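You operate a simulated robot arm through the tools that you are given. There is no shell and no other tool. Be economical: measure what you need, move in short steps, check, and stop when the job is done.

Carry out the task below with a simulated two-armed robot. There is one attempt and no reset: what you move stays moved.

## Task
Pick up the belt cleaner with one hand, pass it to the other hand and put it on the table corner. Set down upright: belt cleaner.

The check looks at the end state, three seconds after you hand in, the way a careful person would. Anything else that was tipped, shoved, dropped, spilled or broken makes it a failure.

## Robot
Two 7-joint arms with two-finger parallel grippers on one trunk, on a base that drives. Base frame: it is fixed to the floor where the robot stands at the start and does not move with it; the origin is under the middle of the robot, x ahead of it, y to its left, z up. Lengths are in cm, angles in degrees, forces in N, time in s.
The left shoulder is at the start at [7, 16.3, 96.9], the right one opposite. With the tool pointing down near the work surface each hand reaches from about 10 to 68 cm from the robot's upright axis, wherever it stands, measured 20 degrees to its own side. Places, roughly: table corner (52x16 cm) [-166, 120, 86]. Payload 3.43 kg a hand.
The tool frame of a hand sits at the grasp point between the pads (the TCP): z along the fingers, y along the line on which they close. The tips reach 3.4 cm beyond it. The gripper opens to 12.8 cm. The fingers are 2.4 cm wide and 1.2 cm thick; the gripper's body (4.8 by 13 cm) begins 9.6 cm behind the TCP.
Orientation is told as [roll, pitch, yaw] about the base's x, y, z axes, in that order, counted from this pose: with the fingers straight down and closing along the base's y, the tool's x points along the base's -x, its y along +y and its z along -z.

## Interface
- The arms move only by the tool apply_moves. It takes "left_motion", "right_motion" or both (then of equal length, played together; a hand with none holds still); each is a list that holds one entry, the list of rows, each a list of 7 numbers: the shift along the tool's x, y, z in cm, then the turn, a rotation vector about the tool's x, y, z in degrees, then the finger opening in cm, from 0 to 12.8. In form: [[[x, y, z, wx, wy, wz, hand], ...]]. A call has 1 to 12 rows; each row shifts and turns the commanded pose from where the row before left it, along the tool's axes as they then stand. Each row takes 0.2 s and may step no farther than 5 cm and 8.6 degrees from the row before; otherwise, or with a gripper value out of range, the whole call is refused. A pose out of reach is approached as far as the arm can. The call stops where the force on the tool passes 40 N (or 10 N more than at its start, if that is more) or the arm is blocked; 0.2 s more then pass. Each finger travels about 15.3 cm/s and halts on what it meets, pressing with about 26 N; the grip force reading is that of the motor and also rises with nothing between the fingers. The clock runs only during rows and for 0.2 s after the last one: add rows that do not move to give the fingers time. The reply holds the time, the measured pose of the TCP, the force on the tool along the base axes, the opening and the grip force, in the units named above and with some noise, with the torque about the TCP (base axes, N m) and any sound that the robot's microphone picked up.
- Cameras (640 x 400 px; columns grow to the right, rows downward): "scene" is now at [10.62, -0.21, 115.42]; the picture's right is [-0.09, -1.00, 0.00], its down [-0.93, 0.08, -0.36] and it looks along [0.36, -0.03, -0.93] (base axes); focal length 252 px, centre (320, 200). "left" rides on the left gripper at [7.6, 1.1, -16] in its tool frame; the picture's right is [-0.15, 0.99, 0.00], its down [-0.88, -0.13, -0.46] and it looks along [-0.45, -0.07, 0.89] (tool axes); focal length 234 px, centre (320, 200). "right" rides on the right gripper at [7.6, -1.1, -16] in its tool frame; the picture's right is [0.15, 0.99, 0.00], its down [-0.88, 0.13, -0.46] and it looks along [-0.45, 0.07, 0.89] (tool axes); focal length 234 px, centre (320, 200). There is no depth. A picture from a camera that has moved, and an enlarged one, comes with that camera's place and axes in the base frame and with its lens.
- get_image(camera): a new picture of that camera. It takes no simulated time.
- move_column(by): slides the trunk up (or, below 0, down) by that many cm; the arms and the scene camera ride with it, the base frame stays. It gives what a move gives, with no picture.
- roll_base(legs): drives the robot by 1 to 6 legs, each [ahead, left, turn to the left] in cm, cm and degrees, along the robot's own axes; the way and the turn of a leg run together, so that a leg with both is an arc; at most 150 cm and 180 degrees a leg. The arms and the cameras ride along, it lands a little off, and it stops where it bumps. It gives what a move gives.
- turn_head(pan, tilt): turns the head with the scene camera to pan (to the left, within 86 degrees either way) and tilt (down, from -29 to 69), counted from straight ahead of the robot. It gives what a move gives.
- inspect(camera, box): a new picture of the part [left, top, right, bottom] of that camera's present view, enlarged. It takes no simulated time.
- hand_in(): hands the job in; it is judged then, once.

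Work in short steps. Places have to be worked out from the pictures, the camera data and where the tool is seen: move nearer, look again, correct. Check each grasp and each placing, and mend what went wrong. You have 120 turns and 108 pictures in all, those below and enlarged ones among them. Open the grippers and draw the arms clear of the work before you hand the job in, unless the task says otherwise; then end with one line.

The tools are called after "Request:" as a command line: name --argument value ..., lists and objects as JSON in quotes. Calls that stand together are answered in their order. apply_moves: Moves the arms, as the interface text tells. Its arguments: {"type":"object","properties":{"left_motion":{"type":"array","items":{"type":"array","items":{"type":"array","items":{"type":"number"}}}},"right_motion":{"type":"array","items":{"type":"array","items":{"type":"array","items":{"type":"number"}}}}},"required":[]} The other tools are called the same way: move_column (by) slides the trunk up or down; roll_base (legs) drives the base; turn_head (pan, tilt) turns the head that bears the scene camera; get_image (camera) takes a picture; inspect (camera, box) takes an enlarged picture of a part of a camera's view; hand_in () hands the job in.

At the start:

```text
time: 0.0
left_position: [31.39, 17.86, 38.8]
left_tool_rot: [-0.1, 0.1, 0.0]
left_force: [0.3, -0.5, 0.1]
left_moment: [-0.01, 0.02, -0.01]
left_width: 12.8
left_grip_force: 0.1
right_position: [34.69, -18.67, 43.34]
right_tool_rot: [-12.5, 0.1, 2.2]
right_force: [-0.6, -0.3, 0.3]
right_moment: [0.02, 0.01, 0.02]
right_width: 12.79
right_grip_force: 0.1
trunk travel left (down, up): [-45.0, 49.0]
robot x, y, heading: [-0.01, 0.3, 0.1]
head pan, tilt: [-5.2, 68.8]
```

scene: 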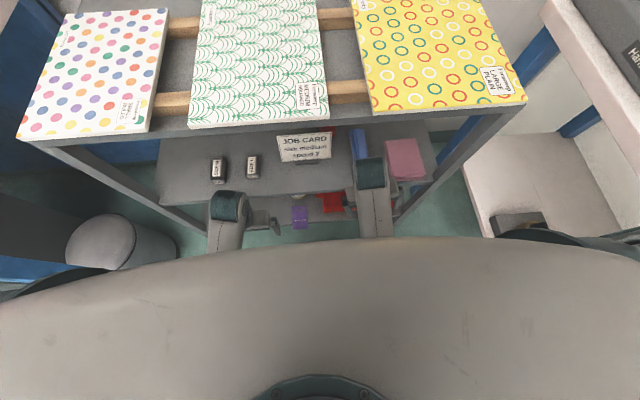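
right: 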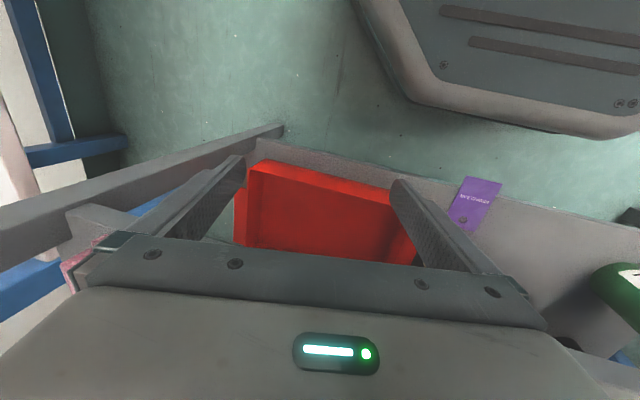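
left: 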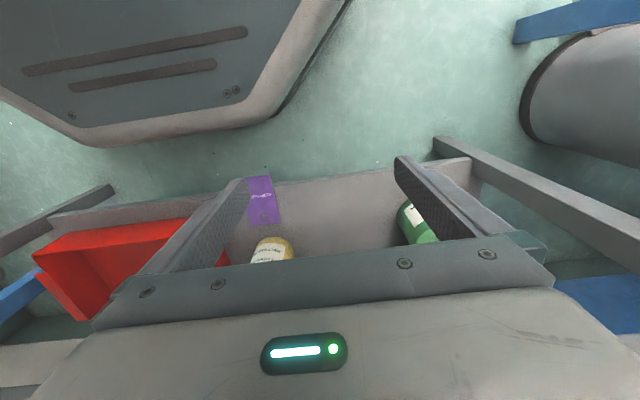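

The table ahead has a lower shelf with bottles on it, and the hands hang beside it. I enlarge the scene and left views to read the labels.

Request:
inspect --camera "scene" --box '[160, 110, 480, 240]'

Request:
inspect --camera "left" --box '[220, 160, 480, 290]'

```text
2.00 times, centred on (320, 175) of scene
camera zoom: at [10.62, -0.21, 115.42], right [-0.09, -1.0, 0.0], down [-0.93, 0.08, -0.36], along [0.36, -0.03, -0.93], focal length 504 px, centre (320, 250)
```

zoom: 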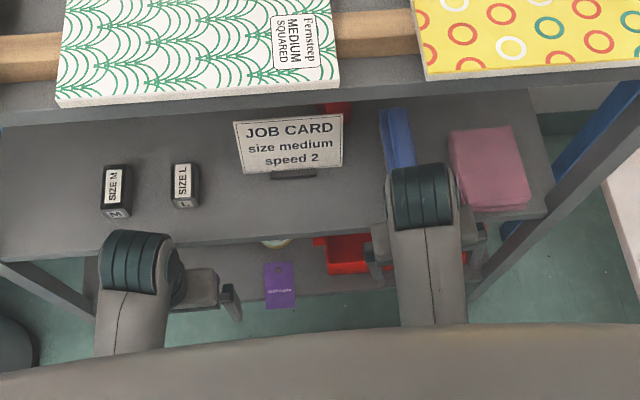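

```text
2.46 times, centred on (350, 225) of left
camera zoom: at [23.69, 19.02, 54.69], right [0.15, 0.99, 0.0], down [0.88, -0.13, 0.46], along [0.45, -0.07, -0.89], focal length 576 px, centre (246, 138)
```

zoom: 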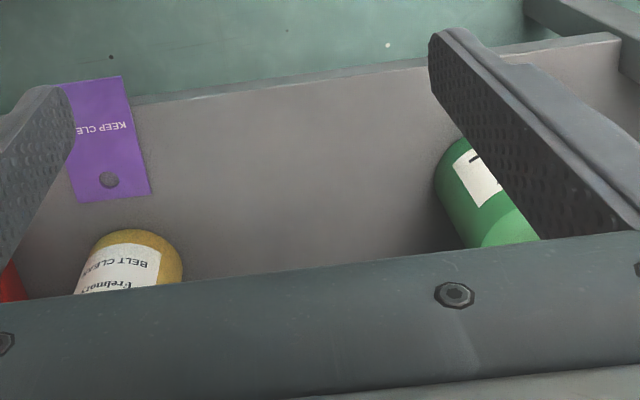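

The belt cleaner is the yellow can on the bottom shelf, under the middle one. I look round with the head before backing off for a better view.

Request:
turn_head --pan 86 --tilt 25

Request:
get_image --camera "scene"

Request:
turn_head --pan -86 --tilt 25

Request:
get_image --camera "scene"

Request:
turn_head --pan 0 --tilt 40

Request:
get_image --camera "scene"

```text
time: 1.7
left_position: [31.27, 17.81, 38.85]
left_tool_rot: [0.0, 0.0, -0.1]
left_force: [-0.2, -0.3, -0.7]
left_moment: [0.01, -0.02, -0.01]
left_width: 12.78
left_grip_force: 0.1
right_position: [34.91, -18.75, 43.39]
right_tool_rot: [-12.6, 0.2, 2.2]
right_force: [-0.8, 0.1, 0.2]
right_moment: [0.02, -0.01, -0.01]
right_width: 12.77
right_grip_force: 0.0
trunk travel left (down, up): [-45.0, 49.0]
robot x, y, heading: [-0.23, -0.46, -0.1]
head pan, tilt: [85.9, 25.0]
```

```text
102 pictures are left
camera scene: at [5.71, 9.48, 121.36], right [1.0, -0.07, 0.0], down [-0.03, -0.42, -0.91], along [0.06, 0.9, -0.42], focal length 252 px, centre (320, 200)
```

scene: 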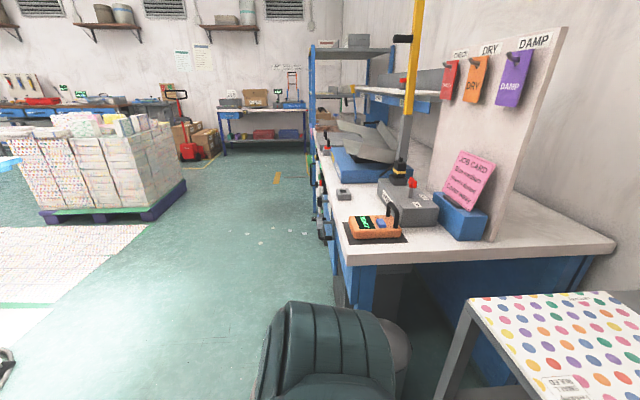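

```text
time: 4.3
left_position: [31.36, 17.97, 38.77]
left_tool_rot: [0.1, 0.0, 0.1]
left_force: [0.5, -0.2, 0.6]
left_moment: [0.0, 0.01, 0.01]
left_width: 12.79
left_grip_force: 0.1
right_position: [34.68, -18.94, 43.33]
right_tool_rot: [-12.6, 0.3, 2.2]
right_force: [0.0, -0.7, -1.2]
right_moment: [-0.01, -0.01, -0.01]
right_width: 12.78
right_grip_force: 0.0
trunk travel left (down, up): [-45.0, 49.0]
robot x, y, heading: [-0.28, 0.23, -0.1]
head pan, tilt: [-85.9, 25.0]
```

```text
101 pictures are left
camera scene: at [5.7, -8.9, 121.36], right [-1.0, -0.07, 0.0], down [-0.03, 0.42, -0.91], along [0.06, -0.9, -0.42], focal length 252 px, centre (320, 200)
```

scene: 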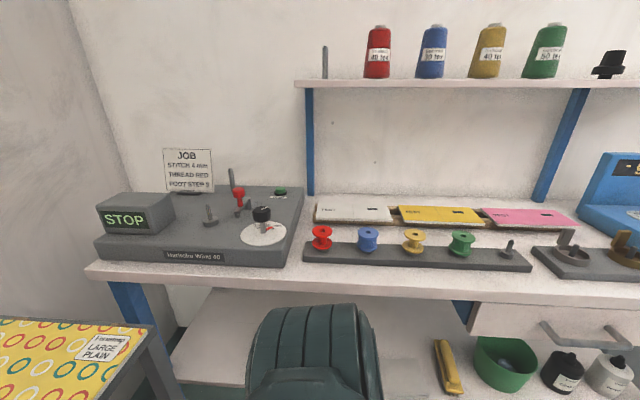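

```text
time: 5.9
left_position: [31.32, 17.88, 38.74]
left_tool_rot: [0.0, 0.0, 0.1]
left_force: [0.8, -0.4, -0.3]
left_moment: [0.01, -0.02, 0.01]
left_width: 12.78
left_grip_force: 0.0
right_position: [34.69, -18.87, 43.23]
right_tool_rot: [-12.7, 0.3, 2.2]
right_force: [-0.9, 1.0, -0.7]
right_moment: [0.01, 0.02, 0.02]
right_width: 12.79
right_grip_force: 0.0
trunk travel left (down, up): [-45.0, 49.0]
robot x, y, heading: [0.21, 0.1, 0.3]
head pan, tilt: [0.0, 40.0]
```

```text
100 pictures are left
camera scene: at [13.55, 0.29, 119.03], right [0.0, -1.0, 0.0], down [-0.64, 0.0, -0.77], along [0.77, 0.0, -0.64], focal length 252 px, centre (320, 200)
```

scene: 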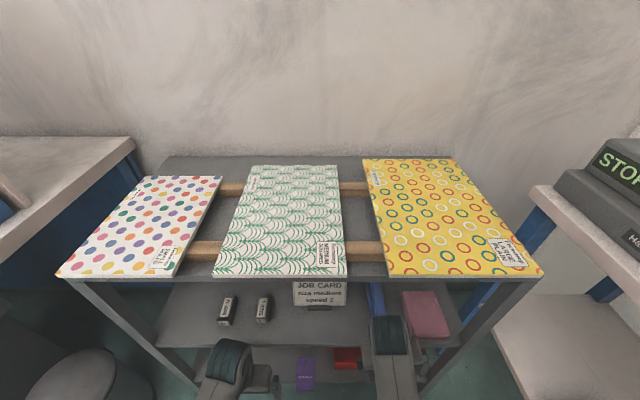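

I back away 45 cm so I can see onto the bottom shelf, which should be clear floor nearby.

Request:
roll_base --legs '[[-45, 0, 0]]'

Request:
move_column --by -40

Request:
get_image --camera "scene"

Request:
get_image --camera "left"

```text
time: 8.6
left_position: [-13.77, 17.76, 38.79]
left_tool_rot: [0.0, 0.0, -0.3]
left_force: [-0.6, -0.2, -1.1]
left_moment: [-0.03, -0.01, 0.01]
left_width: 12.8
left_grip_force: 0.0
right_position: [-10.59, -18.86, 43.2]
right_tool_rot: [-12.6, 0.2, 1.8]
right_force: [-0.3, 0.3, 0.1]
right_moment: [0.01, 0.0, 0.01]
right_width: 12.81
right_grip_force: 0.0
trunk travel left (down, up): [-45.0, 49.0]
robot x, y, heading: [-44.91, -0.33, -0.5]
head pan, tilt: [0.0, 40.0]
```

```text
time: 12.6
left_position: [-13.79, 17.94, 15.67]
left_tool_rot: [-0.3, -0.1, -0.3]
left_force: [-1.3, -0.6, 0.1]
left_moment: [0.02, 0.02, 0.0]
left_width: 12.81
left_grip_force: 0.0
right_position: [-10.66, -18.9, 20.35]
right_tool_rot: [-12.9, 0.2, 1.8]
right_force: [0.3, -0.2, -0.2]
right_moment: [-0.01, 0.01, 0.0]
right_width: 12.78
right_grip_force: 0.1
trunk travel left (down, up): [-21.8, 72.2]
robot x, y, heading: [-45.35, -0.14, -0.4]
head pan, tilt: [0.0, 40.0]
stopped: the arm was blocked; the commanded pose is now the measured one
```

```text
99 pictures are left
camera scene: at [-31.67, 0.89, 96.01], right [-0.01, -1.0, 0.01], down [-0.64, 0.0, -0.77], along [0.77, -0.01, -0.64], focal length 252 px, centre (320, 200)
```

scene: 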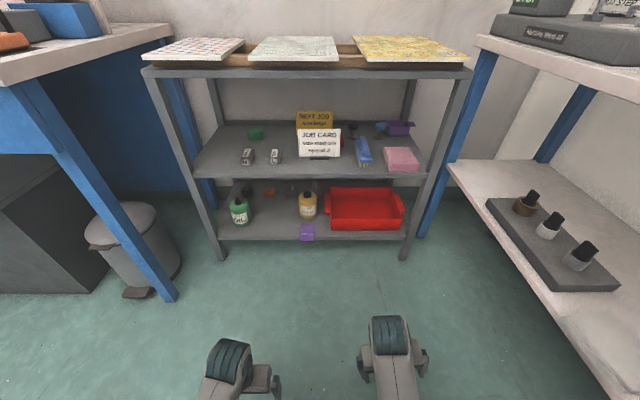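

```text
98 pictures are left
camera left: at [-21.38, 19.16, 31.55], right [0.15, 0.99, -0.01], down [0.88, -0.13, 0.46], along [0.45, -0.07, -0.89], focal length 234 px, centre (320, 200)
```

left: 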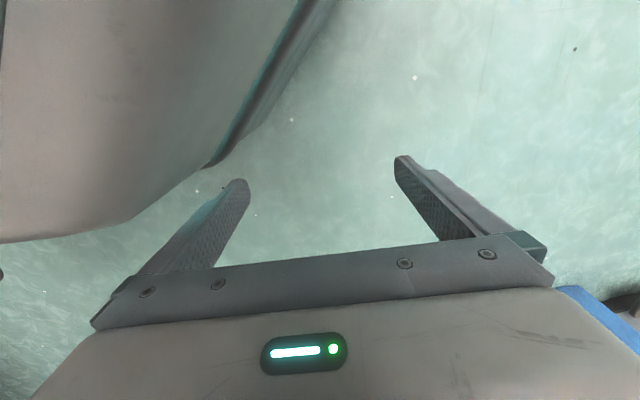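

The column was stopped part-way, but the shelf is now visible: the belt cleaner stands upright at the middle of the bottom shelf. I enlarge it.

Request:
inspect --camera "scene" --box '[200, 110, 440, 260]'

```text
2.67 times, centred on (320, 185) of scene
camera zoom: at [-31.67, 0.89, 96.01], right [-0.01, -1.0, 0.01], down [-0.64, 0.0, -0.77], along [0.77, -0.01, -0.64], focal length 671 px, centre (320, 240)
```

zoom: 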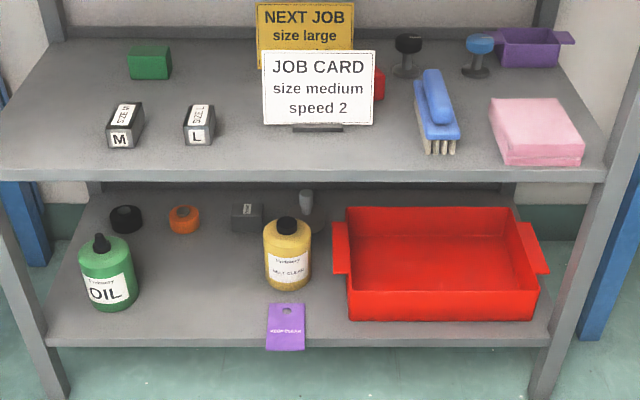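

The bottle stands at about (53, 5.3), the shelf top near z 15, the body about 8 cm wide and 11 high plus a cap. I bring the left hand forward in the open floor, then pitch its fingers up to 30° below horizontal.

Request:
apply_moves --left_motion '[[[-5, 0, -1.5, 0, 0, 0, 10.5], [-5, 0, -1.5, 0, 0, 0, 10.5], [-5, 0, -1.5, 0, 0, 0, 10.5], [-5, 0, -1.5, 0, 0, 0, 10.5], [-3, 0, -1, 0, 0, 0, 10.5], [0, 0, 0, 0, -8.5, 0, 10.5], [0, 0, 0, 0, -8.5, 0, 10.5], [0, 0, 0, 0, -8.5, 0, 10.5], [0, 0, 0, 0, -8.5, 0, 10.5], [0, 0, 0, 0, -8.5, 0, 10.5], [0, 0, 0, 0, -8.5, 0, 10.5], [0, 0, 0, 0, -8.5, 0, 10.5]]]'

Request:
get_image --camera "left"

Request:
get_image --camera "scene"

```text
refused: row 1 steps farther than a row can; nothing moved
```

```text
96 pictures are left
camera left: at [-21.38, 19.16, 31.55], right [0.15, 0.99, -0.01], down [0.88, -0.13, 0.46], along [0.45, -0.07, -0.89], focal length 234 px, centre (320, 200)
```

left: 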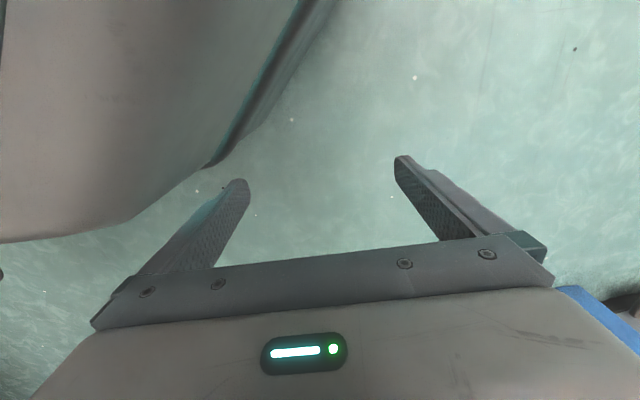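

```text
95 pictures are left
camera scene: at [-31.67, 0.89, 96.01], right [-0.01, -1.0, 0.01], down [-0.64, 0.0, -0.77], along [0.77, -0.01, -0.64], focal length 252 px, centre (320, 200)
```

scene: 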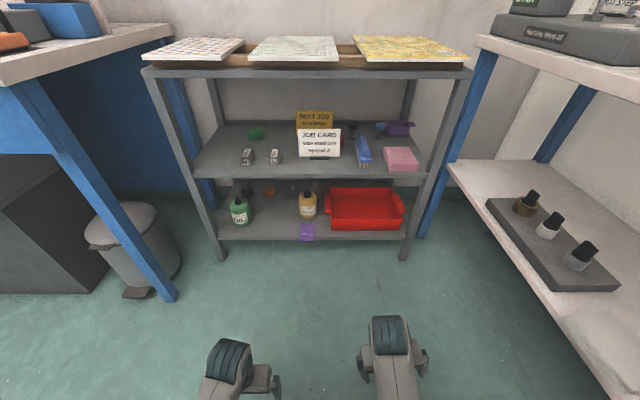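

The combined step exceeded 5 cm; I repeat with smaller steps.

Request:
apply_moves --left_motion '[[[-4.7, 0, -1.5, 0, 0, 0, 10.5], [-4.7, 0, -1.5, 0, 0, 0, 10.5], [-4.7, 0, -1.5, 0, 0, 0, 10.5], [-4.7, 0, -1.5, 0, 0, 0, 10.5], [-3, 0, -1, 0, 0, 0, 10.5], [0, 0, 0, 0, -8.5, 0, 10.5], [0, 0, 0, 0, -8.5, 0, 10.5], [0, 0, 0, 0, -8.5, 0, 10.5], [0, 0, 0, 0, -8.5, 0, 10.5], [0, 0, 0, 0, -8.5, 0, 10.5], [0, 0, 0, 0, -8.5, 0, 10.5], [0, 0, 0, 0, -8.5, 0, 10.5]]]'

Request:
get_image --camera "left"

Request:
get_image --camera "scene"

```text
time: 15.2
left_position: [8.05, 17.58, 22.74]
left_tool_rot: [-0.8, -59.5, 0.3]
left_force: [0.1, 1.2, 0.1]
left_moment: [0.03, -0.02, -0.03]
left_width: 10.53
left_grip_force: 0.0
right_position: [-10.74, -19.07, 20.4]
right_tool_rot: [-13.0, 0.2, 1.9]
right_force: [-0.2, -0.3, 0.0]
right_moment: [-0.03, 0.01, -0.01]
right_width: 12.79
right_grip_force: 0.1
trunk travel left (down, up): [-21.8, 72.2]
robot x, y, heading: [-44.91, 0.38, -0.2]
head pan, tilt: [0.0, 40.0]
```

```text
94 pictures are left
camera left: at [-9.73, 18.85, 24.14], right [0.08, 0.99, 0.12], down [0.05, -0.12, 0.99], along [1.0, -0.07, -0.06], focal length 234 px, centre (320, 200)
```

left: 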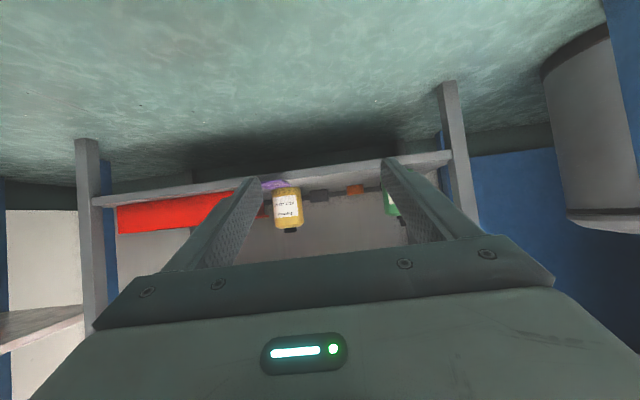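

```text
93 pictures are left
camera scene: at [-31.72, 0.78, 96.05], right [-0.01, -1.0, 0.01], down [-0.64, 0.0, -0.77], along [0.77, -0.01, -0.64], focal length 252 px, centre (320, 200)
```

scene: 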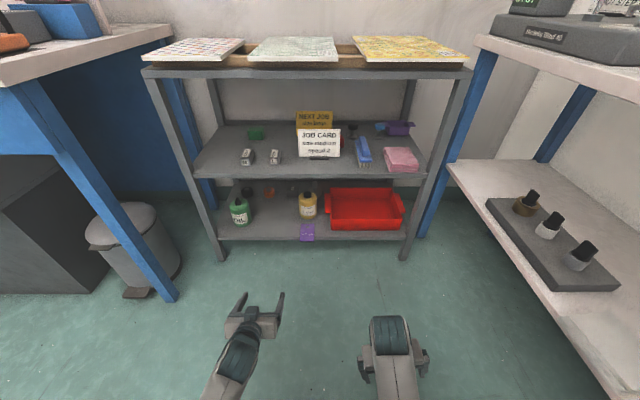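

The left camera now looks almost level (upside down) at the shelf. I enlarge it to fix heights and the bottle place.

Request:
inspect --camera "left" --box '[200, 150, 400, 250]'

```text
3.20 times, centred on (300, 200) of left
camera zoom: at [-9.73, 18.85, 24.14], right [0.08, 0.99, 0.12], down [0.05, -0.12, 0.99], along [1.0, -0.07, -0.06], focal length 749 px, centre (384, 200)
```

zoom: 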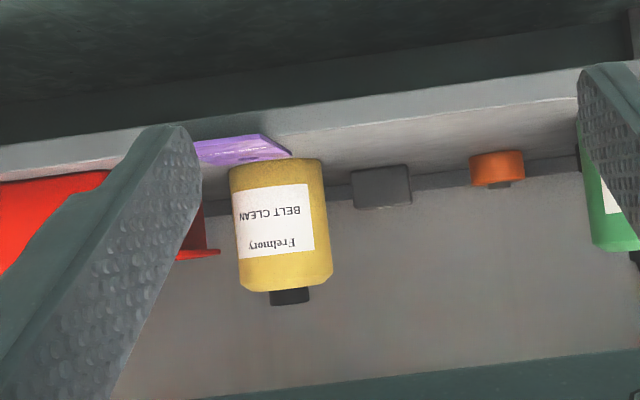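

Two rays put the bottle's axis near (56, 5.2), shelf top near 16, body top near 26. I slide the hand to y≈5.2, z≈20.5 and drive nearer.

Request:
apply_moves --left_motion '[[[0.9, -4.1, 0.5, 0, 0, 0, 10.5], [0.6, -4.1, 0.4, 0, 0, 0, 10.5], [0.4, -4.1, 0.2, 0, 0, 0, 10.5], [0, 0, 0, 0, 0, 0, 10.5]]]'

Request:
roll_base --legs '[[30, 0, 0]]'

Request:
get_image --camera "left"

Request:
get_image --camera "scene"

```text
time: 16.4
left_position: [8.09, 7.88, 20.89]
left_tool_rot: [8.1, -60.6, -8.8]
left_force: [0.0, 0.5, 0.3]
left_moment: [-0.01, 0.0, -0.03]
left_width: 10.51
left_grip_force: 0.1
right_position: [-10.38, -18.94, 20.64]
right_tool_rot: [-12.5, -0.2, 1.9]
right_force: [-0.1, -0.4, -0.9]
right_moment: [0.01, 0.01, 0.01]
right_width: 12.76
right_grip_force: 0.1
trunk travel left (down, up): [-21.8, 72.2]
robot x, y, heading: [-45.15, 0.06, -0.5]
head pan, tilt: [0.0, 40.0]
stopped in row 4 (left hand): the arm was blocked; the commanded pose is now the measured one
```

```text
time: 18.4
left_position: [37.82, 8.06, 20.69]
left_tool_rot: [8.5, -60.4, -8.8]
left_force: [-0.4, 0.0, 0.7]
left_moment: [-0.01, -0.01, 0.0]
left_width: 10.49
left_grip_force: 0.1
right_position: [19.28, -19.05, 20.67]
right_tool_rot: [-12.5, -0.1, 1.9]
right_force: [0.0, 0.5, 0.3]
right_moment: [0.01, 0.01, 0.02]
right_width: 12.83
right_grip_force: 0.0
trunk travel left (down, up): [-21.8, 72.2]
robot x, y, heading: [-15.21, -0.04, -0.1]
head pan, tilt: [0.0, 40.0]
```

```text
91 pictures are left
camera left: at [20.2, 9.6, 21.93], right [0.1, 0.98, 0.2], down [0.03, -0.2, 0.98], along [0.99, -0.09, -0.05], focal length 234 px, centre (320, 200)
```

left: 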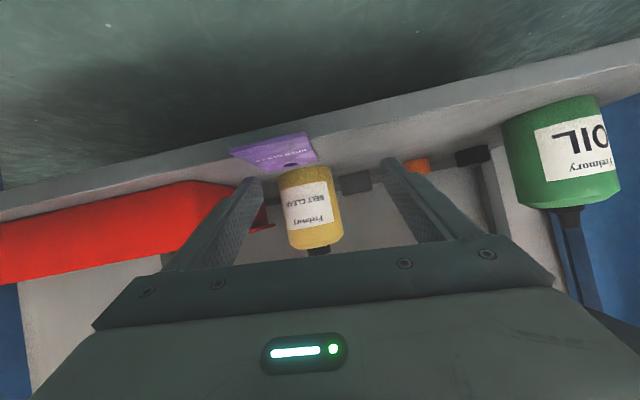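

```text
90 pictures are left
camera scene: at [-2.06, 0.03, 96.23], right [-0.01, -1.0, 0.0], down [-0.64, 0.01, -0.77], along [0.77, 0.0, -0.64], focal length 252 px, centre (320, 200)
```

scene: 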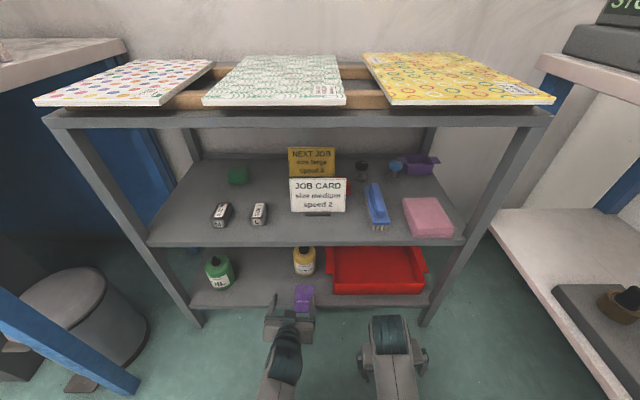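

The arm jammed a bit short with a slight wrist roll, probably reaching across the body. I move the hand back left, level it, and will strafe the base instead.

Request:
apply_moves --left_motion '[[[0, 2, 0, 0, 0, 0, 10.5], [0, 2, 0, 0, 0, -2, 10.5], [0, 1, 0, 0, 0, -2.7, 10.5], [0, 0, 0, 0, 0, 0, 10.5]]]'

Request:
roll_base --legs '[[0, -8, 0]]'

Request:
get_image --camera "left"

```text
time: 19.4
left_position: [38.17, 12.33, 21.51]
left_tool_rot: [-1.5, -61.1, 2.4]
left_force: [-0.7, -0.8, 0.3]
left_moment: [0.04, 0.02, -0.03]
left_width: 10.49
left_grip_force: 0.0
right_position: [19.32, -19.04, 20.51]
right_tool_rot: [-12.5, 0.0, 1.8]
right_force: [0.3, 0.3, 0.0]
right_moment: [0.01, -0.04, 0.01]
right_width: 12.82
right_grip_force: 0.0
trunk travel left (down, up): [-21.8, 72.2]
robot x, y, heading: [-15.79, 0.07, -0.1]
head pan, tilt: [0.0, 40.0]
```

```text
time: 20.5
left_position: [38.12, 4.67, 21.44]
left_tool_rot: [-1.3, -61.1, 2.2]
left_force: [0.7, 0.0, 0.6]
left_moment: [0.0, 0.0, -0.02]
left_width: 10.5
left_grip_force: 0.1
right_position: [19.22, -26.98, 20.56]
right_tool_rot: [-12.5, 0.0, 1.9]
right_force: [-0.6, 0.4, 0.0]
right_moment: [-0.02, -0.02, 0.01]
right_width: 12.8
right_grip_force: 0.1
trunk travel left (down, up): [-21.8, 72.2]
robot x, y, heading: [-15.2, -8.05, -0.4]
head pan, tilt: [0.0, 40.0]
```

```text
89 pictures are left
camera left: at [20.38, 5.52, 22.49], right [0.05, 0.99, 0.12], down [0.03, -0.12, 0.99], along [1.0, -0.05, -0.03], focal length 234 px, centre (320, 200)
```

left: 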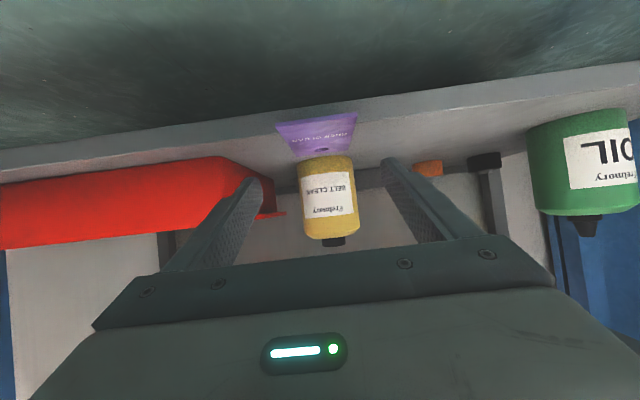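

The bottle is well centred between the fingers (y≈5.2, z 16.5–26.8, axis x≈55). I lower slightly, nudge left, and drive 11 cm ahead.

Request:
apply_moves --left_motion '[[[0.8, 0.4, 0.45, 0, 0, 0, 10.5], [0, 0, 0, 0, 0, 0, 10.5]]]'

Request:
roll_base --legs '[[11, 0, 0]]'

Request:
get_image --camera "left"

Request:
get_image --camera "scene"

```text
time: 21.1
left_position: [38.46, 4.85, 21.43]
left_tool_rot: [-1.7, -61.8, 2.5]
left_force: [-0.2, -0.4, 0.3]
left_moment: [0.0, 0.02, -0.02]
left_width: 10.5
left_grip_force: 0.1
right_position: [19.33, -27.03, 20.57]
right_tool_rot: [-12.3, -0.1, 1.9]
right_force: [-0.7, -0.5, -0.1]
right_moment: [-0.07, -0.01, 0.05]
right_width: 12.78
right_grip_force: 0.0
trunk travel left (down, up): [-21.8, 72.2]
robot x, y, heading: [-15.75, -7.74, -0.5]
head pan, tilt: [0.0, 40.0]
```

```text
time: 22.3
left_position: [49.36, 4.96, 21.44]
left_tool_rot: [-1.5, -61.9, 2.7]
left_force: [-0.6, -0.5, -0.7]
left_moment: [0.01, 0.0, 0.02]
left_width: 10.51
left_grip_force: 0.1
right_position: [30.26, -26.96, 20.61]
right_tool_rot: [-12.4, 0.0, 1.9]
right_force: [-0.1, -0.4, -0.2]
right_moment: [0.02, 0.02, -0.02]
right_width: 12.79
right_grip_force: 0.1
trunk travel left (down, up): [-21.8, 72.2]
robot x, y, heading: [-4.43, -8.17, -0.4]
head pan, tilt: [0.0, 40.0]
```

```text
88 pictures are left
camera left: at [31.66, 5.67, 22.22], right [0.05, 0.99, 0.12], down [0.02, -0.12, 0.99], along [1.0, -0.05, -0.02], focal length 234 px, centre (320, 200)
```

left: 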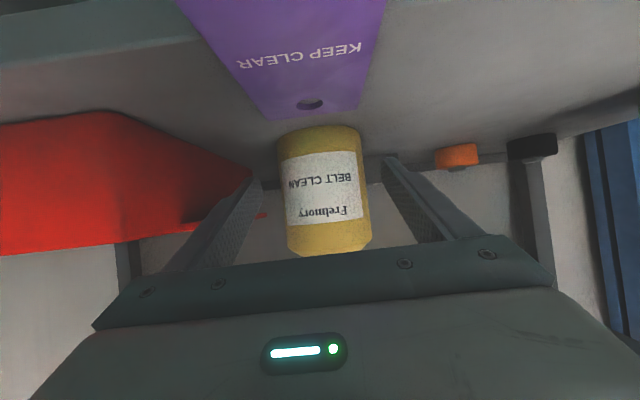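

```text
87 pictures are left
camera scene: at [8.91, -8.15, 96.3], right [-0.01, -1.0, 0.0], down [-0.64, 0.01, -0.77], along [0.77, 0.0, -0.64], focal length 252 px, centre (320, 200)
```

scene: 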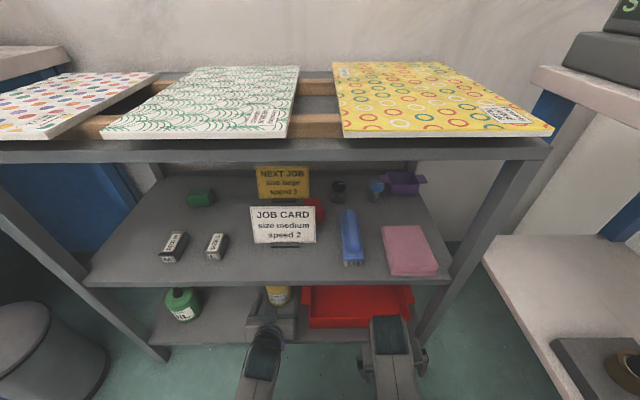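

The hand is lined up and the bottle axis is near x 53.5. The tray's lip lies close to the right finger, so I look closer before advancing.

Request:
inspect --camera "left" --box '[160, 100, 440, 260]'

Request:
inspect --camera "scene" --box '[220, 270, 440, 400]'

```text
2.29 times, centred on (300, 180) of left
camera zoom: at [31.66, 5.67, 22.22], right [0.05, 0.99, 0.12], down [0.02, -0.12, 0.99], along [1.0, -0.05, -0.02], focal length 535 px, centre (366, 246)
```

zoom: 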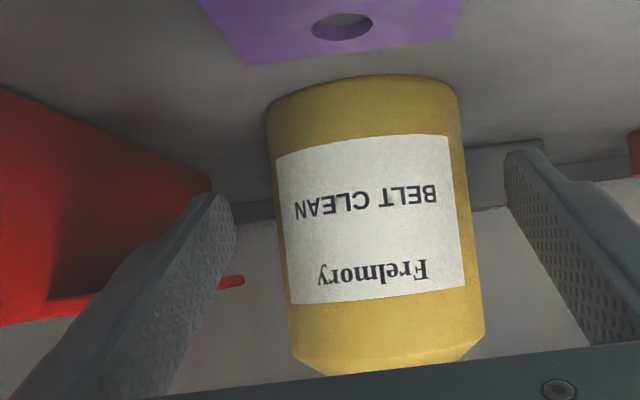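

```text
2.91 times, centred on (330, 335) of scene
camera zoom: at [8.91, -8.15, 96.3], right [-0.01, -1.0, 0.0], down [-0.64, 0.01, -0.77], along [0.77, 0.0, -0.64], focal length 732 px, centre (291, -193)
```

zoom: 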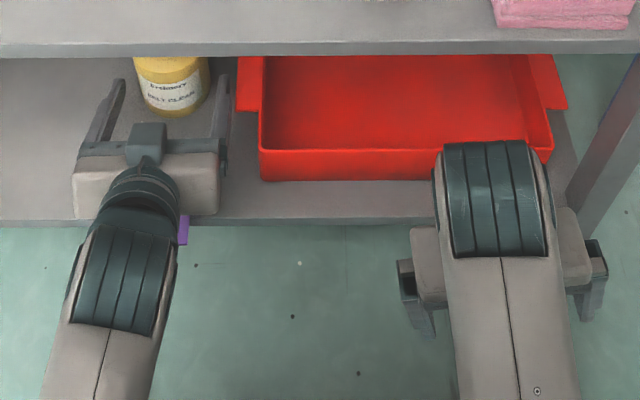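

The tray lip runs along y≈-2.3 with the finger's outer face at -1.5, so I narrow the opening to 9.6, nudge left 0.3, then drive the last 4 cm.

Request:
apply_moves --left_motion '[[[0, 0.3, 0, 0, 0, 0, 9.6], [0, 0, 0, 0, 0, 0, 9.6]]]'

Request:
roll_base --legs '[[4.2, 0, 0]]'

Request:
get_image --camera "left"

Request:
inspect --camera "scene" --box '[220, 270, 440, 400]'

```text
time: 22.9
left_position: [49.39, 5.08, 21.66]
left_tool_rot: [-2.6, -62.2, 3.4]
left_force: [-0.2, 0.0, 0.3]
left_moment: [-0.04, -0.02, 0.04]
left_width: 9.62
left_grip_force: 0.0
right_position: [30.26, -27.07, 20.62]
right_tool_rot: [-12.5, -0.1, 1.9]
right_force: [1.0, 0.1, -0.2]
right_moment: [0.02, 0.0, 0.01]
right_width: 12.81
right_grip_force: 0.1
trunk travel left (down, up): [-21.8, 72.2]
robot x, y, heading: [-3.84, -7.95, -0.5]
head pan, tilt: [0.0, 40.0]
```

```text
time: 23.8
left_position: [53.68, 4.95, 21.64]
left_tool_rot: [-2.5, -62.1, 3.4]
left_force: [-0.1, 0.1, 0.0]
left_moment: [-0.03, 0.02, -0.01]
left_width: 9.61
left_grip_force: 0.1
right_position: [34.39, -27.08, 20.62]
right_tool_rot: [-12.4, 0.0, 2.0]
right_force: [0.4, -0.4, -0.3]
right_moment: [0.0, -0.02, 0.0]
right_width: 12.8
right_grip_force: 0.0
trunk travel left (down, up): [-21.8, 72.2]
robot x, y, heading: [-0.37, -7.84, -0.5]
head pan, tilt: [0.0, 40.0]
```

```text
84 pictures are left
camera left: at [35.92, 5.81, 22.39], right [0.05, 0.99, 0.11], down [0.01, -0.11, 0.99], along [1.0, -0.05, -0.02], focal length 234 px, centre (320, 200)
```

left: 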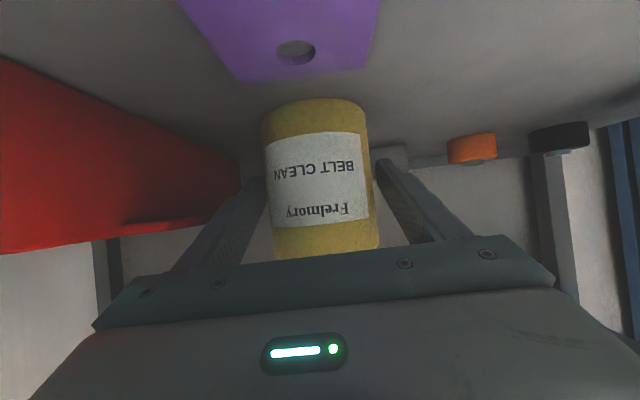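

```text
2.91 times, centred on (330, 335) of scene
camera zoom: at [13.09, -8.01, 96.25], right [-0.01, -1.0, 0.0], down [-0.64, 0.01, -0.77], along [0.77, 0.0, -0.64], focal length 732 px, centre (291, -193)
```

zoom: 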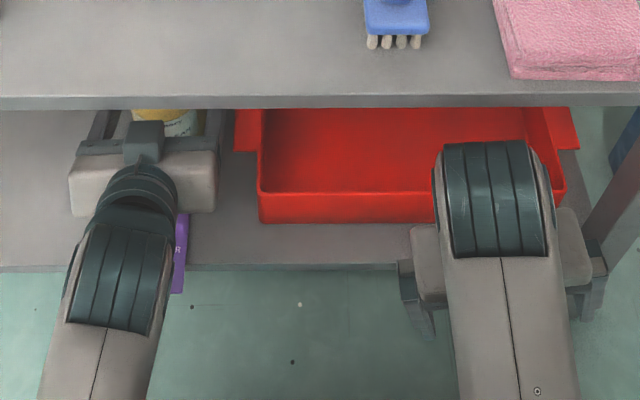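

The bottle axis (≈53.5, 4.9) sits at the TCP (53.7, 4.95). I close the fingers.

Request:
apply_moves --left_motion '[[[0, 0, 0, 0, 0, 0, 8.4], [0, 0, 0, 0, 0, 0, 7.0], [0, 0, 0, 0, 0, 0, 5.0], [0, 0, 0, 0, 0, 0, 5.0], [0, 0, 0, 0, 0, 0, 5.0]]]'

Request:
get_image --camera "left"

```text
time: 25.0
left_position: [53.66, 5.16, 21.91]
left_tool_rot: [-2.9, -62.5, 3.7]
left_force: [-3.0, 2.5, 5.5]
left_moment: [0.49, 0.05, 0.13]
left_width: 7.96
left_grip_force: 26.1
right_position: [34.51, -27.11, 20.77]
right_tool_rot: [-12.6, -0.1, 1.8]
right_force: [0.4, -0.1, 0.4]
right_moment: [0.0, -0.03, -0.03]
right_width: 12.78
right_grip_force: 0.1
trunk travel left (down, up): [-21.8, 72.2]
robot x, y, heading: [-0.1, -7.84, -0.5]
head pan, tilt: [0.0, 40.0]
```

```text
82 pictures are left
camera left: at [35.95, 5.82, 22.54], right [0.05, 0.99, 0.11], down [0.01, -0.11, 0.99], along [1.0, -0.05, -0.01], focal length 234 px, centre (320, 200)
```

left: 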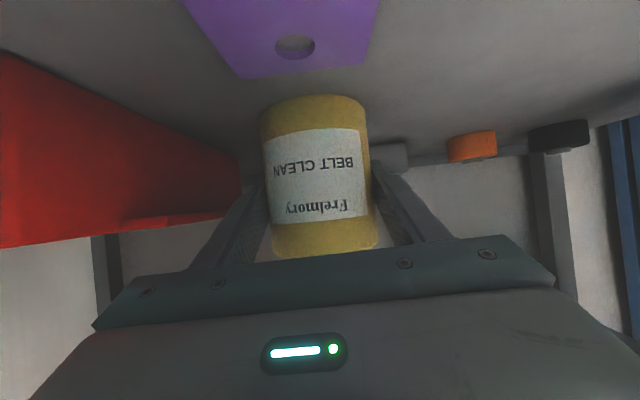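

Grip is firm at 7.96 cm. I lift 3.5 cm with the column and check.

Request:
move_column --by 3.5

Request:
get_image --camera "left"

```text
time: 25.8
left_position: [53.7, 5.12, 24.54]
left_tool_rot: [-2.8, -61.9, 3.6]
left_force: [1.4, -0.3, -0.8]
left_moment: [0.14, -0.09, -0.07]
left_width: 7.89
left_grip_force: 25.5
right_position: [34.46, -27.11, 23.47]
right_tool_rot: [-12.5, 0.0, 1.9]
right_force: [-0.2, 0.0, 0.3]
right_moment: [-0.01, -0.01, 0.0]
right_width: 12.84
right_grip_force: 0.0
trunk travel left (down, up): [-25.3, 68.7]
robot x, y, heading: [-0.08, -8.14, -0.6]
head pan, tilt: [0.0, 40.0]
```

```text
81 pictures are left
camera left: at [35.98, 5.87, 25.27], right [0.05, 0.99, 0.11], down [0.01, -0.11, 0.99], along [1.0, -0.05, -0.02], focal length 234 px, centre (320, 200)
```

left: 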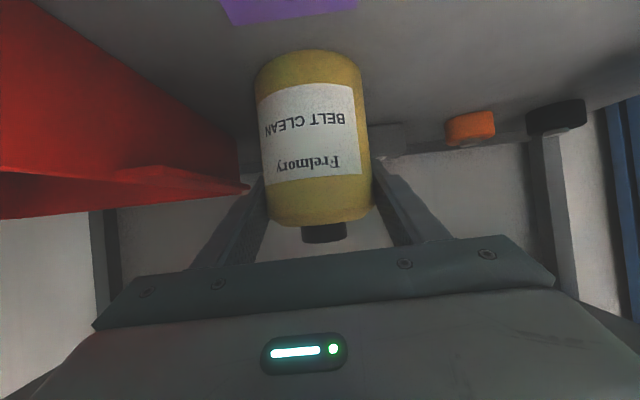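

The hand rose 2.7 cm, but the bottle seems to have stayed at its height. I look closely to see whether it slipped.

Request:
inspect --camera "left" --box '[180, 0, 460, 260]'

```text
1.54 times, centred on (320, 130) of left
camera zoom: at [35.98, 5.87, 25.27], right [0.05, 0.99, 0.11], down [0.01, -0.11, 0.99], along [1.0, -0.05, -0.02], focal length 360 px, centre (320, 308)
```

zoom: 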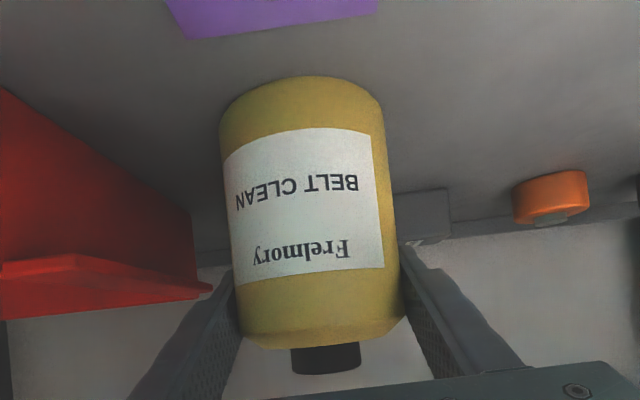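

I take a still row to read settled forces and picture again.

Request:
apply_moves --left_motion '[[[0, 0, 0, 0, 0, 0, 3], [0, 0, 0, 0, 0, 0, 3]]]'

Request:
get_image --camera "left"

```text
time: 26.4
left_position: [53.58, 5.03, 24.48]
left_tool_rot: [-2.9, -61.9, 3.7]
left_force: [0.7, 0.8, 0.2]
left_moment: [0.01, 0.0, 0.03]
left_width: 7.88
left_grip_force: 25.9
right_position: [34.45, -27.14, 23.67]
right_tool_rot: [-12.7, 0.1, 1.9]
right_force: [0.1, 0.2, 0.0]
right_moment: [-0.01, 0.01, -0.02]
right_width: 12.8
right_grip_force: 0.1
trunk travel left (down, up): [-25.3, 68.7]
robot x, y, heading: [0.08, -8.03, -0.1]
head pan, tilt: [0.0, 40.0]
```

```text
79 pictures are left
camera left: at [35.94, 5.84, 25.31], right [0.05, 0.99, 0.11], down [0.01, -0.11, 0.99], along [1.0, -0.05, -0.02], focal length 234 px, centre (320, 200)
```

left: 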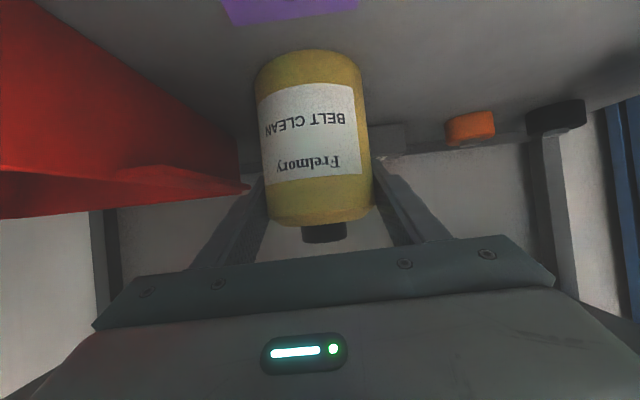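

The bottle slid in the fingers. I test with a slow 1 cm arm lift to read the friction load.

Request:
apply_moves --left_motion '[[[-0.3, 0, -0.16, 0, 0, 0, 0], [-0.3, 0, -0.16, 0, 0, 0, 0], [-0.3, 0, -0.16, 0, 0, 0, 0]]]'

Request:
get_image --camera "left"

```text
time: 27.2
left_position: [53.81, 5.16, 25.53]
left_tool_rot: [-2.7, -61.9, 3.7]
left_force: [0.0, -0.2, -4.7]
left_moment: [-0.02, 0.01, -0.01]
left_width: 7.88
left_grip_force: 26.5
right_position: [34.51, -27.07, 23.77]
right_tool_rot: [-12.6, 0.2, 1.9]
right_force: [0.3, 0.2, 0.1]
right_moment: [-0.01, 0.03, -0.03]
right_width: 12.8
right_grip_force: 0.1
trunk travel left (down, up): [-25.3, 68.7]
robot x, y, heading: [-0.31, -8.05, -0.6]
head pan, tilt: [0.0, 40.0]
```

```text
78 pictures are left
camera left: at [35.95, 5.87, 26.34], right [0.05, 0.99, 0.11], down [0.01, -0.11, 0.99], along [1.0, -0.05, -0.02], focal length 234 px, centre (320, 200)
```

left: 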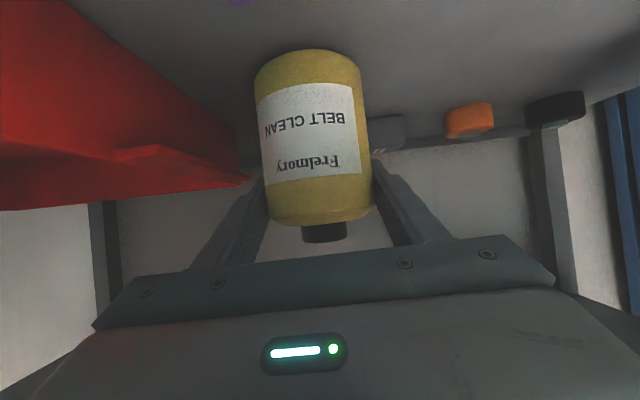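

With a slow arm lift the bottle came along (4.7 N, about 0.48 kg), so the column's jerk made it slip. It's now held too high; I set it back, open, and take it lower.

Request:
apply_moves --left_motion '[[[0.3, 0, 0.16, 0, 0, 0, 3], [0.3, 0, 0.16, 0, 0, 0, 3], [0.3, 0, 0.16, 0, 0, 0, 3], [0, 0, 0, 0, 0, 0, 3], [0, 0, 0, 0, 0, 0, 8.6], [0, 0, 0, 0, 0, 0, 9.4], [0, 0, 0, 0, 0, 0, 9.4]]]'

Request:
move_column --by -4.5

Request:
get_image --camera "left"

```text
time: 28.8
left_position: [53.69, 4.9, 24.6]
left_tool_rot: [-2.8, -62.0, 3.8]
left_force: [-1.3, 0.7, 0.5]
left_moment: [-0.01, -0.02, 0.03]
left_width: 9.37
left_grip_force: 0.0
right_position: [34.57, -27.09, 23.67]
right_tool_rot: [-12.6, 0.2, 2.0]
right_force: [0.2, -0.5, -0.4]
right_moment: [0.01, -0.01, -0.01]
right_width: 12.8
right_grip_force: 0.1
trunk travel left (down, up): [-25.3, 68.7]
robot x, y, heading: [-0.03, -7.82, -0.4]
head pan, tilt: [0.0, 40.0]
```

```text
time: 29.6
left_position: [53.72, 5.07, 21.95]
left_tool_rot: [-3.6, -62.6, 4.6]
left_force: [0.4, 0.3, 0.4]
left_moment: [-0.01, 0.01, 0.0]
left_width: 9.41
left_grip_force: 0.1
right_position: [34.47, -27.08, 20.57]
right_tool_rot: [-12.9, -0.2, 2.0]
right_force: [0.7, -0.6, 0.4]
right_moment: [0.03, 0.01, 0.02]
right_width: 12.79
right_grip_force: 0.1
trunk travel left (down, up): [-20.8, 73.2]
robot x, y, heading: [-0.13, -7.96, -0.4]
head pan, tilt: [0.0, 40.0]
```

```text
77 pictures are left
camera left: at [35.99, 5.84, 22.47], right [0.05, 0.99, 0.1], down [0.0, -0.1, 0.99], along [1.0, -0.05, -0.01], focal length 234 px, centre (320, 200)
```

left: 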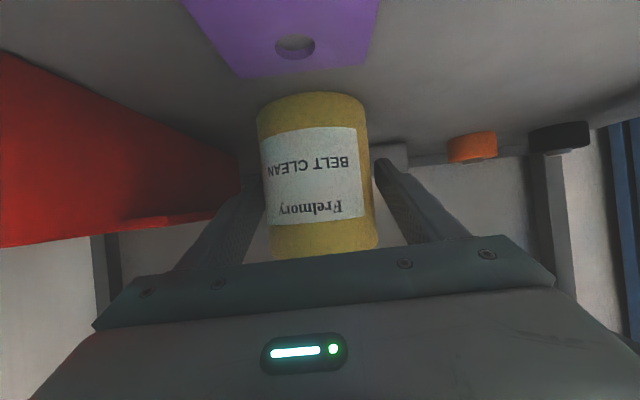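

The hand is again at the bottle's middle (z≈21.9). I close here and lift gently with the arm.

Request:
apply_moves --left_motion '[[[0, 0, 0, 0, 0, 0, 8.4], [0, 0, 0, 0, 0, 0, 6.0], [0, 0, 0, 0, 0, 0, 3], [0, 0, 0, 0, 0, 0, 0], [0, 0, 0, 0, 0, 0, 0], [-0.3, 0, -0.16, 0, 0, 0, 0], [-0.3, 0, -0.16, 0, 0, 0, 0], [-0.3, 0, -0.16, 0, 0, 0, 0], [-0.3, 0, -0.16, 0, 0, 0, 0]]]'

Request:
get_image --camera "left"

```text
time: 31.6
left_position: [53.57, 5.4, 22.06]
left_tool_rot: [-3.5, -61.6, 4.2]
left_force: [-0.2, -0.1, -0.9]
left_moment: [0.01, 0.02, -0.01]
left_width: 7.9
left_grip_force: 26.2
right_position: [34.51, -27.07, 20.41]
right_tool_rot: [-13.3, 0.1, 1.9]
right_force: [0.2, 0.3, 0.2]
right_moment: [-0.02, 0.0, 0.0]
right_width: 12.79
right_grip_force: 0.1
trunk travel left (down, up): [-20.8, 73.2]
robot x, y, heading: [-0.18, -8.01, -0.5]
head pan, tilt: [0.0, 40.0]
```

```text
76 pictures are left
camera left: at [35.77, 6.22, 22.94], right [0.05, 0.99, 0.1], down [0.02, -0.1, 0.99], along [1.0, -0.05, -0.02], focal length 234 px, centre (320, 200)
```

left: 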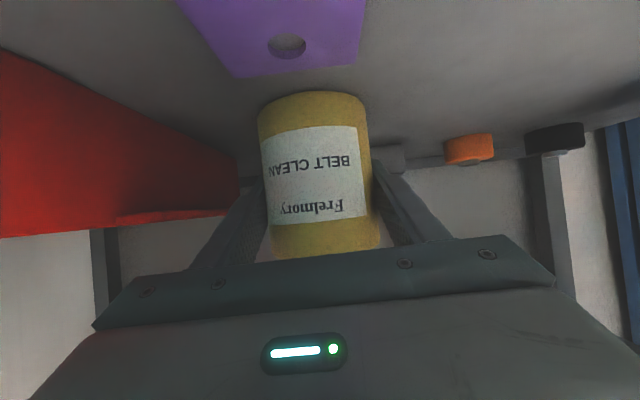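

The arm rose only slightly from its limit; I continue lifting gently.

Request:
apply_moves --left_motion '[[[-0.35, 0, -0.18, 0, 0, 0, 0], [-0.35, 0, -0.18, 0, 0, 0, 0], [-0.35, 0, -0.18, 0, 0, 0, 0], [-0.35, 0, -0.18, 0, 0, 0, 0], [-0.35, 0, -0.18, 0, 0, 0, 0], [-0.35, 0, -0.18, 0, 0, 0, 0]]]'

Request:
get_image --camera "left"

```text
time: 33.0
left_position: [53.58, 6.15, 24.54]
left_tool_rot: [-1.7, -61.8, 2.4]
left_force: [-0.4, 0.4, -3.6]
left_moment: [0.0, 0.02, 0.01]
left_width: 7.9
left_grip_force: 26.5
right_position: [34.39, -27.0, 20.43]
right_tool_rot: [-13.2, 0.3, 1.8]
right_force: [-0.5, -0.1, 0.0]
right_moment: [0.01, -0.02, -0.01]
right_width: 12.8
right_grip_force: 0.0
trunk travel left (down, up): [-20.8, 73.2]
robot x, y, heading: [-0.18, -7.82, -0.3]
head pan, tilt: [0.0, 40.0]
```

```text
75 pictures are left
camera left: at [35.81, 6.87, 25.31], right [0.05, 0.99, 0.12], down [0.01, -0.12, 0.99], along [1.0, -0.05, -0.02], focal length 234 px, centre (320, 200)
```

left: 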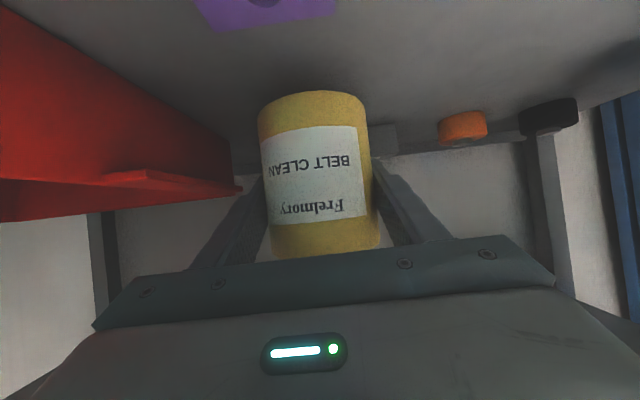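

The bottle is lifted 2.5 cm and holding. I back the base out slowly in two legs.

Request:
roll_base --legs '[[-10, 0, 0], [-15, 0, 0]]'

Request:
get_image --camera "left"

Request:
get_image --camera "scene"

```text
time: 35.2
left_position: [28.68, 6.2, 24.74]
left_tool_rot: [-1.7, -62.1, 2.4]
left_force: [0.7, 0.4, -3.7]
left_moment: [-0.02, 0.01, -0.01]
left_width: 7.89
left_grip_force: 26.2
right_position: [9.49, -26.73, 20.5]
right_tool_rot: [-13.2, 0.0, 1.8]
right_force: [0.2, -0.8, 0.1]
right_moment: [-0.02, 0.01, 0.02]
right_width: 12.77
right_grip_force: 0.0
trunk travel left (down, up): [-20.8, 73.2]
robot x, y, heading: [-24.82, -7.58, -0.3]
head pan, tilt: [0.0, 40.0]
```

```text
74 pictures are left
camera left: at [11.0, 7.02, 25.41], right [0.05, 0.99, 0.12], down [0.01, -0.12, 0.99], along [1.0, -0.05, -0.02], focal length 234 px, centre (320, 200)
```

left: 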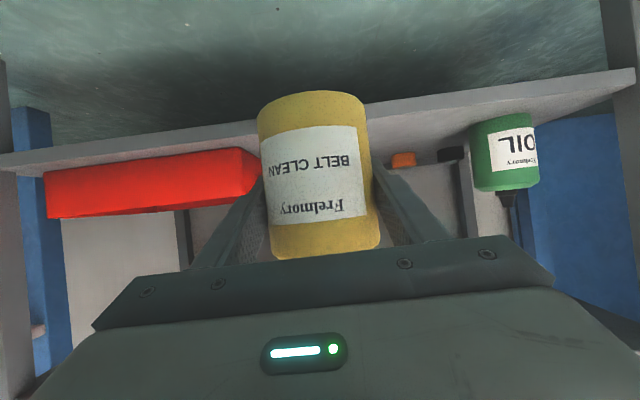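

```text
73 pictures are left
camera scene: at [-11.7, -6.79, 95.93], right [-0.01, -1.0, 0.01], down [-0.64, 0.0, -0.77], along [0.77, -0.01, -0.64], focal length 252 px, centre (320, 200)
```

scene: 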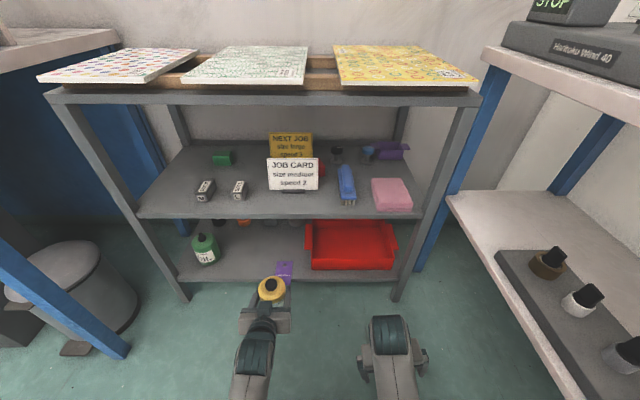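

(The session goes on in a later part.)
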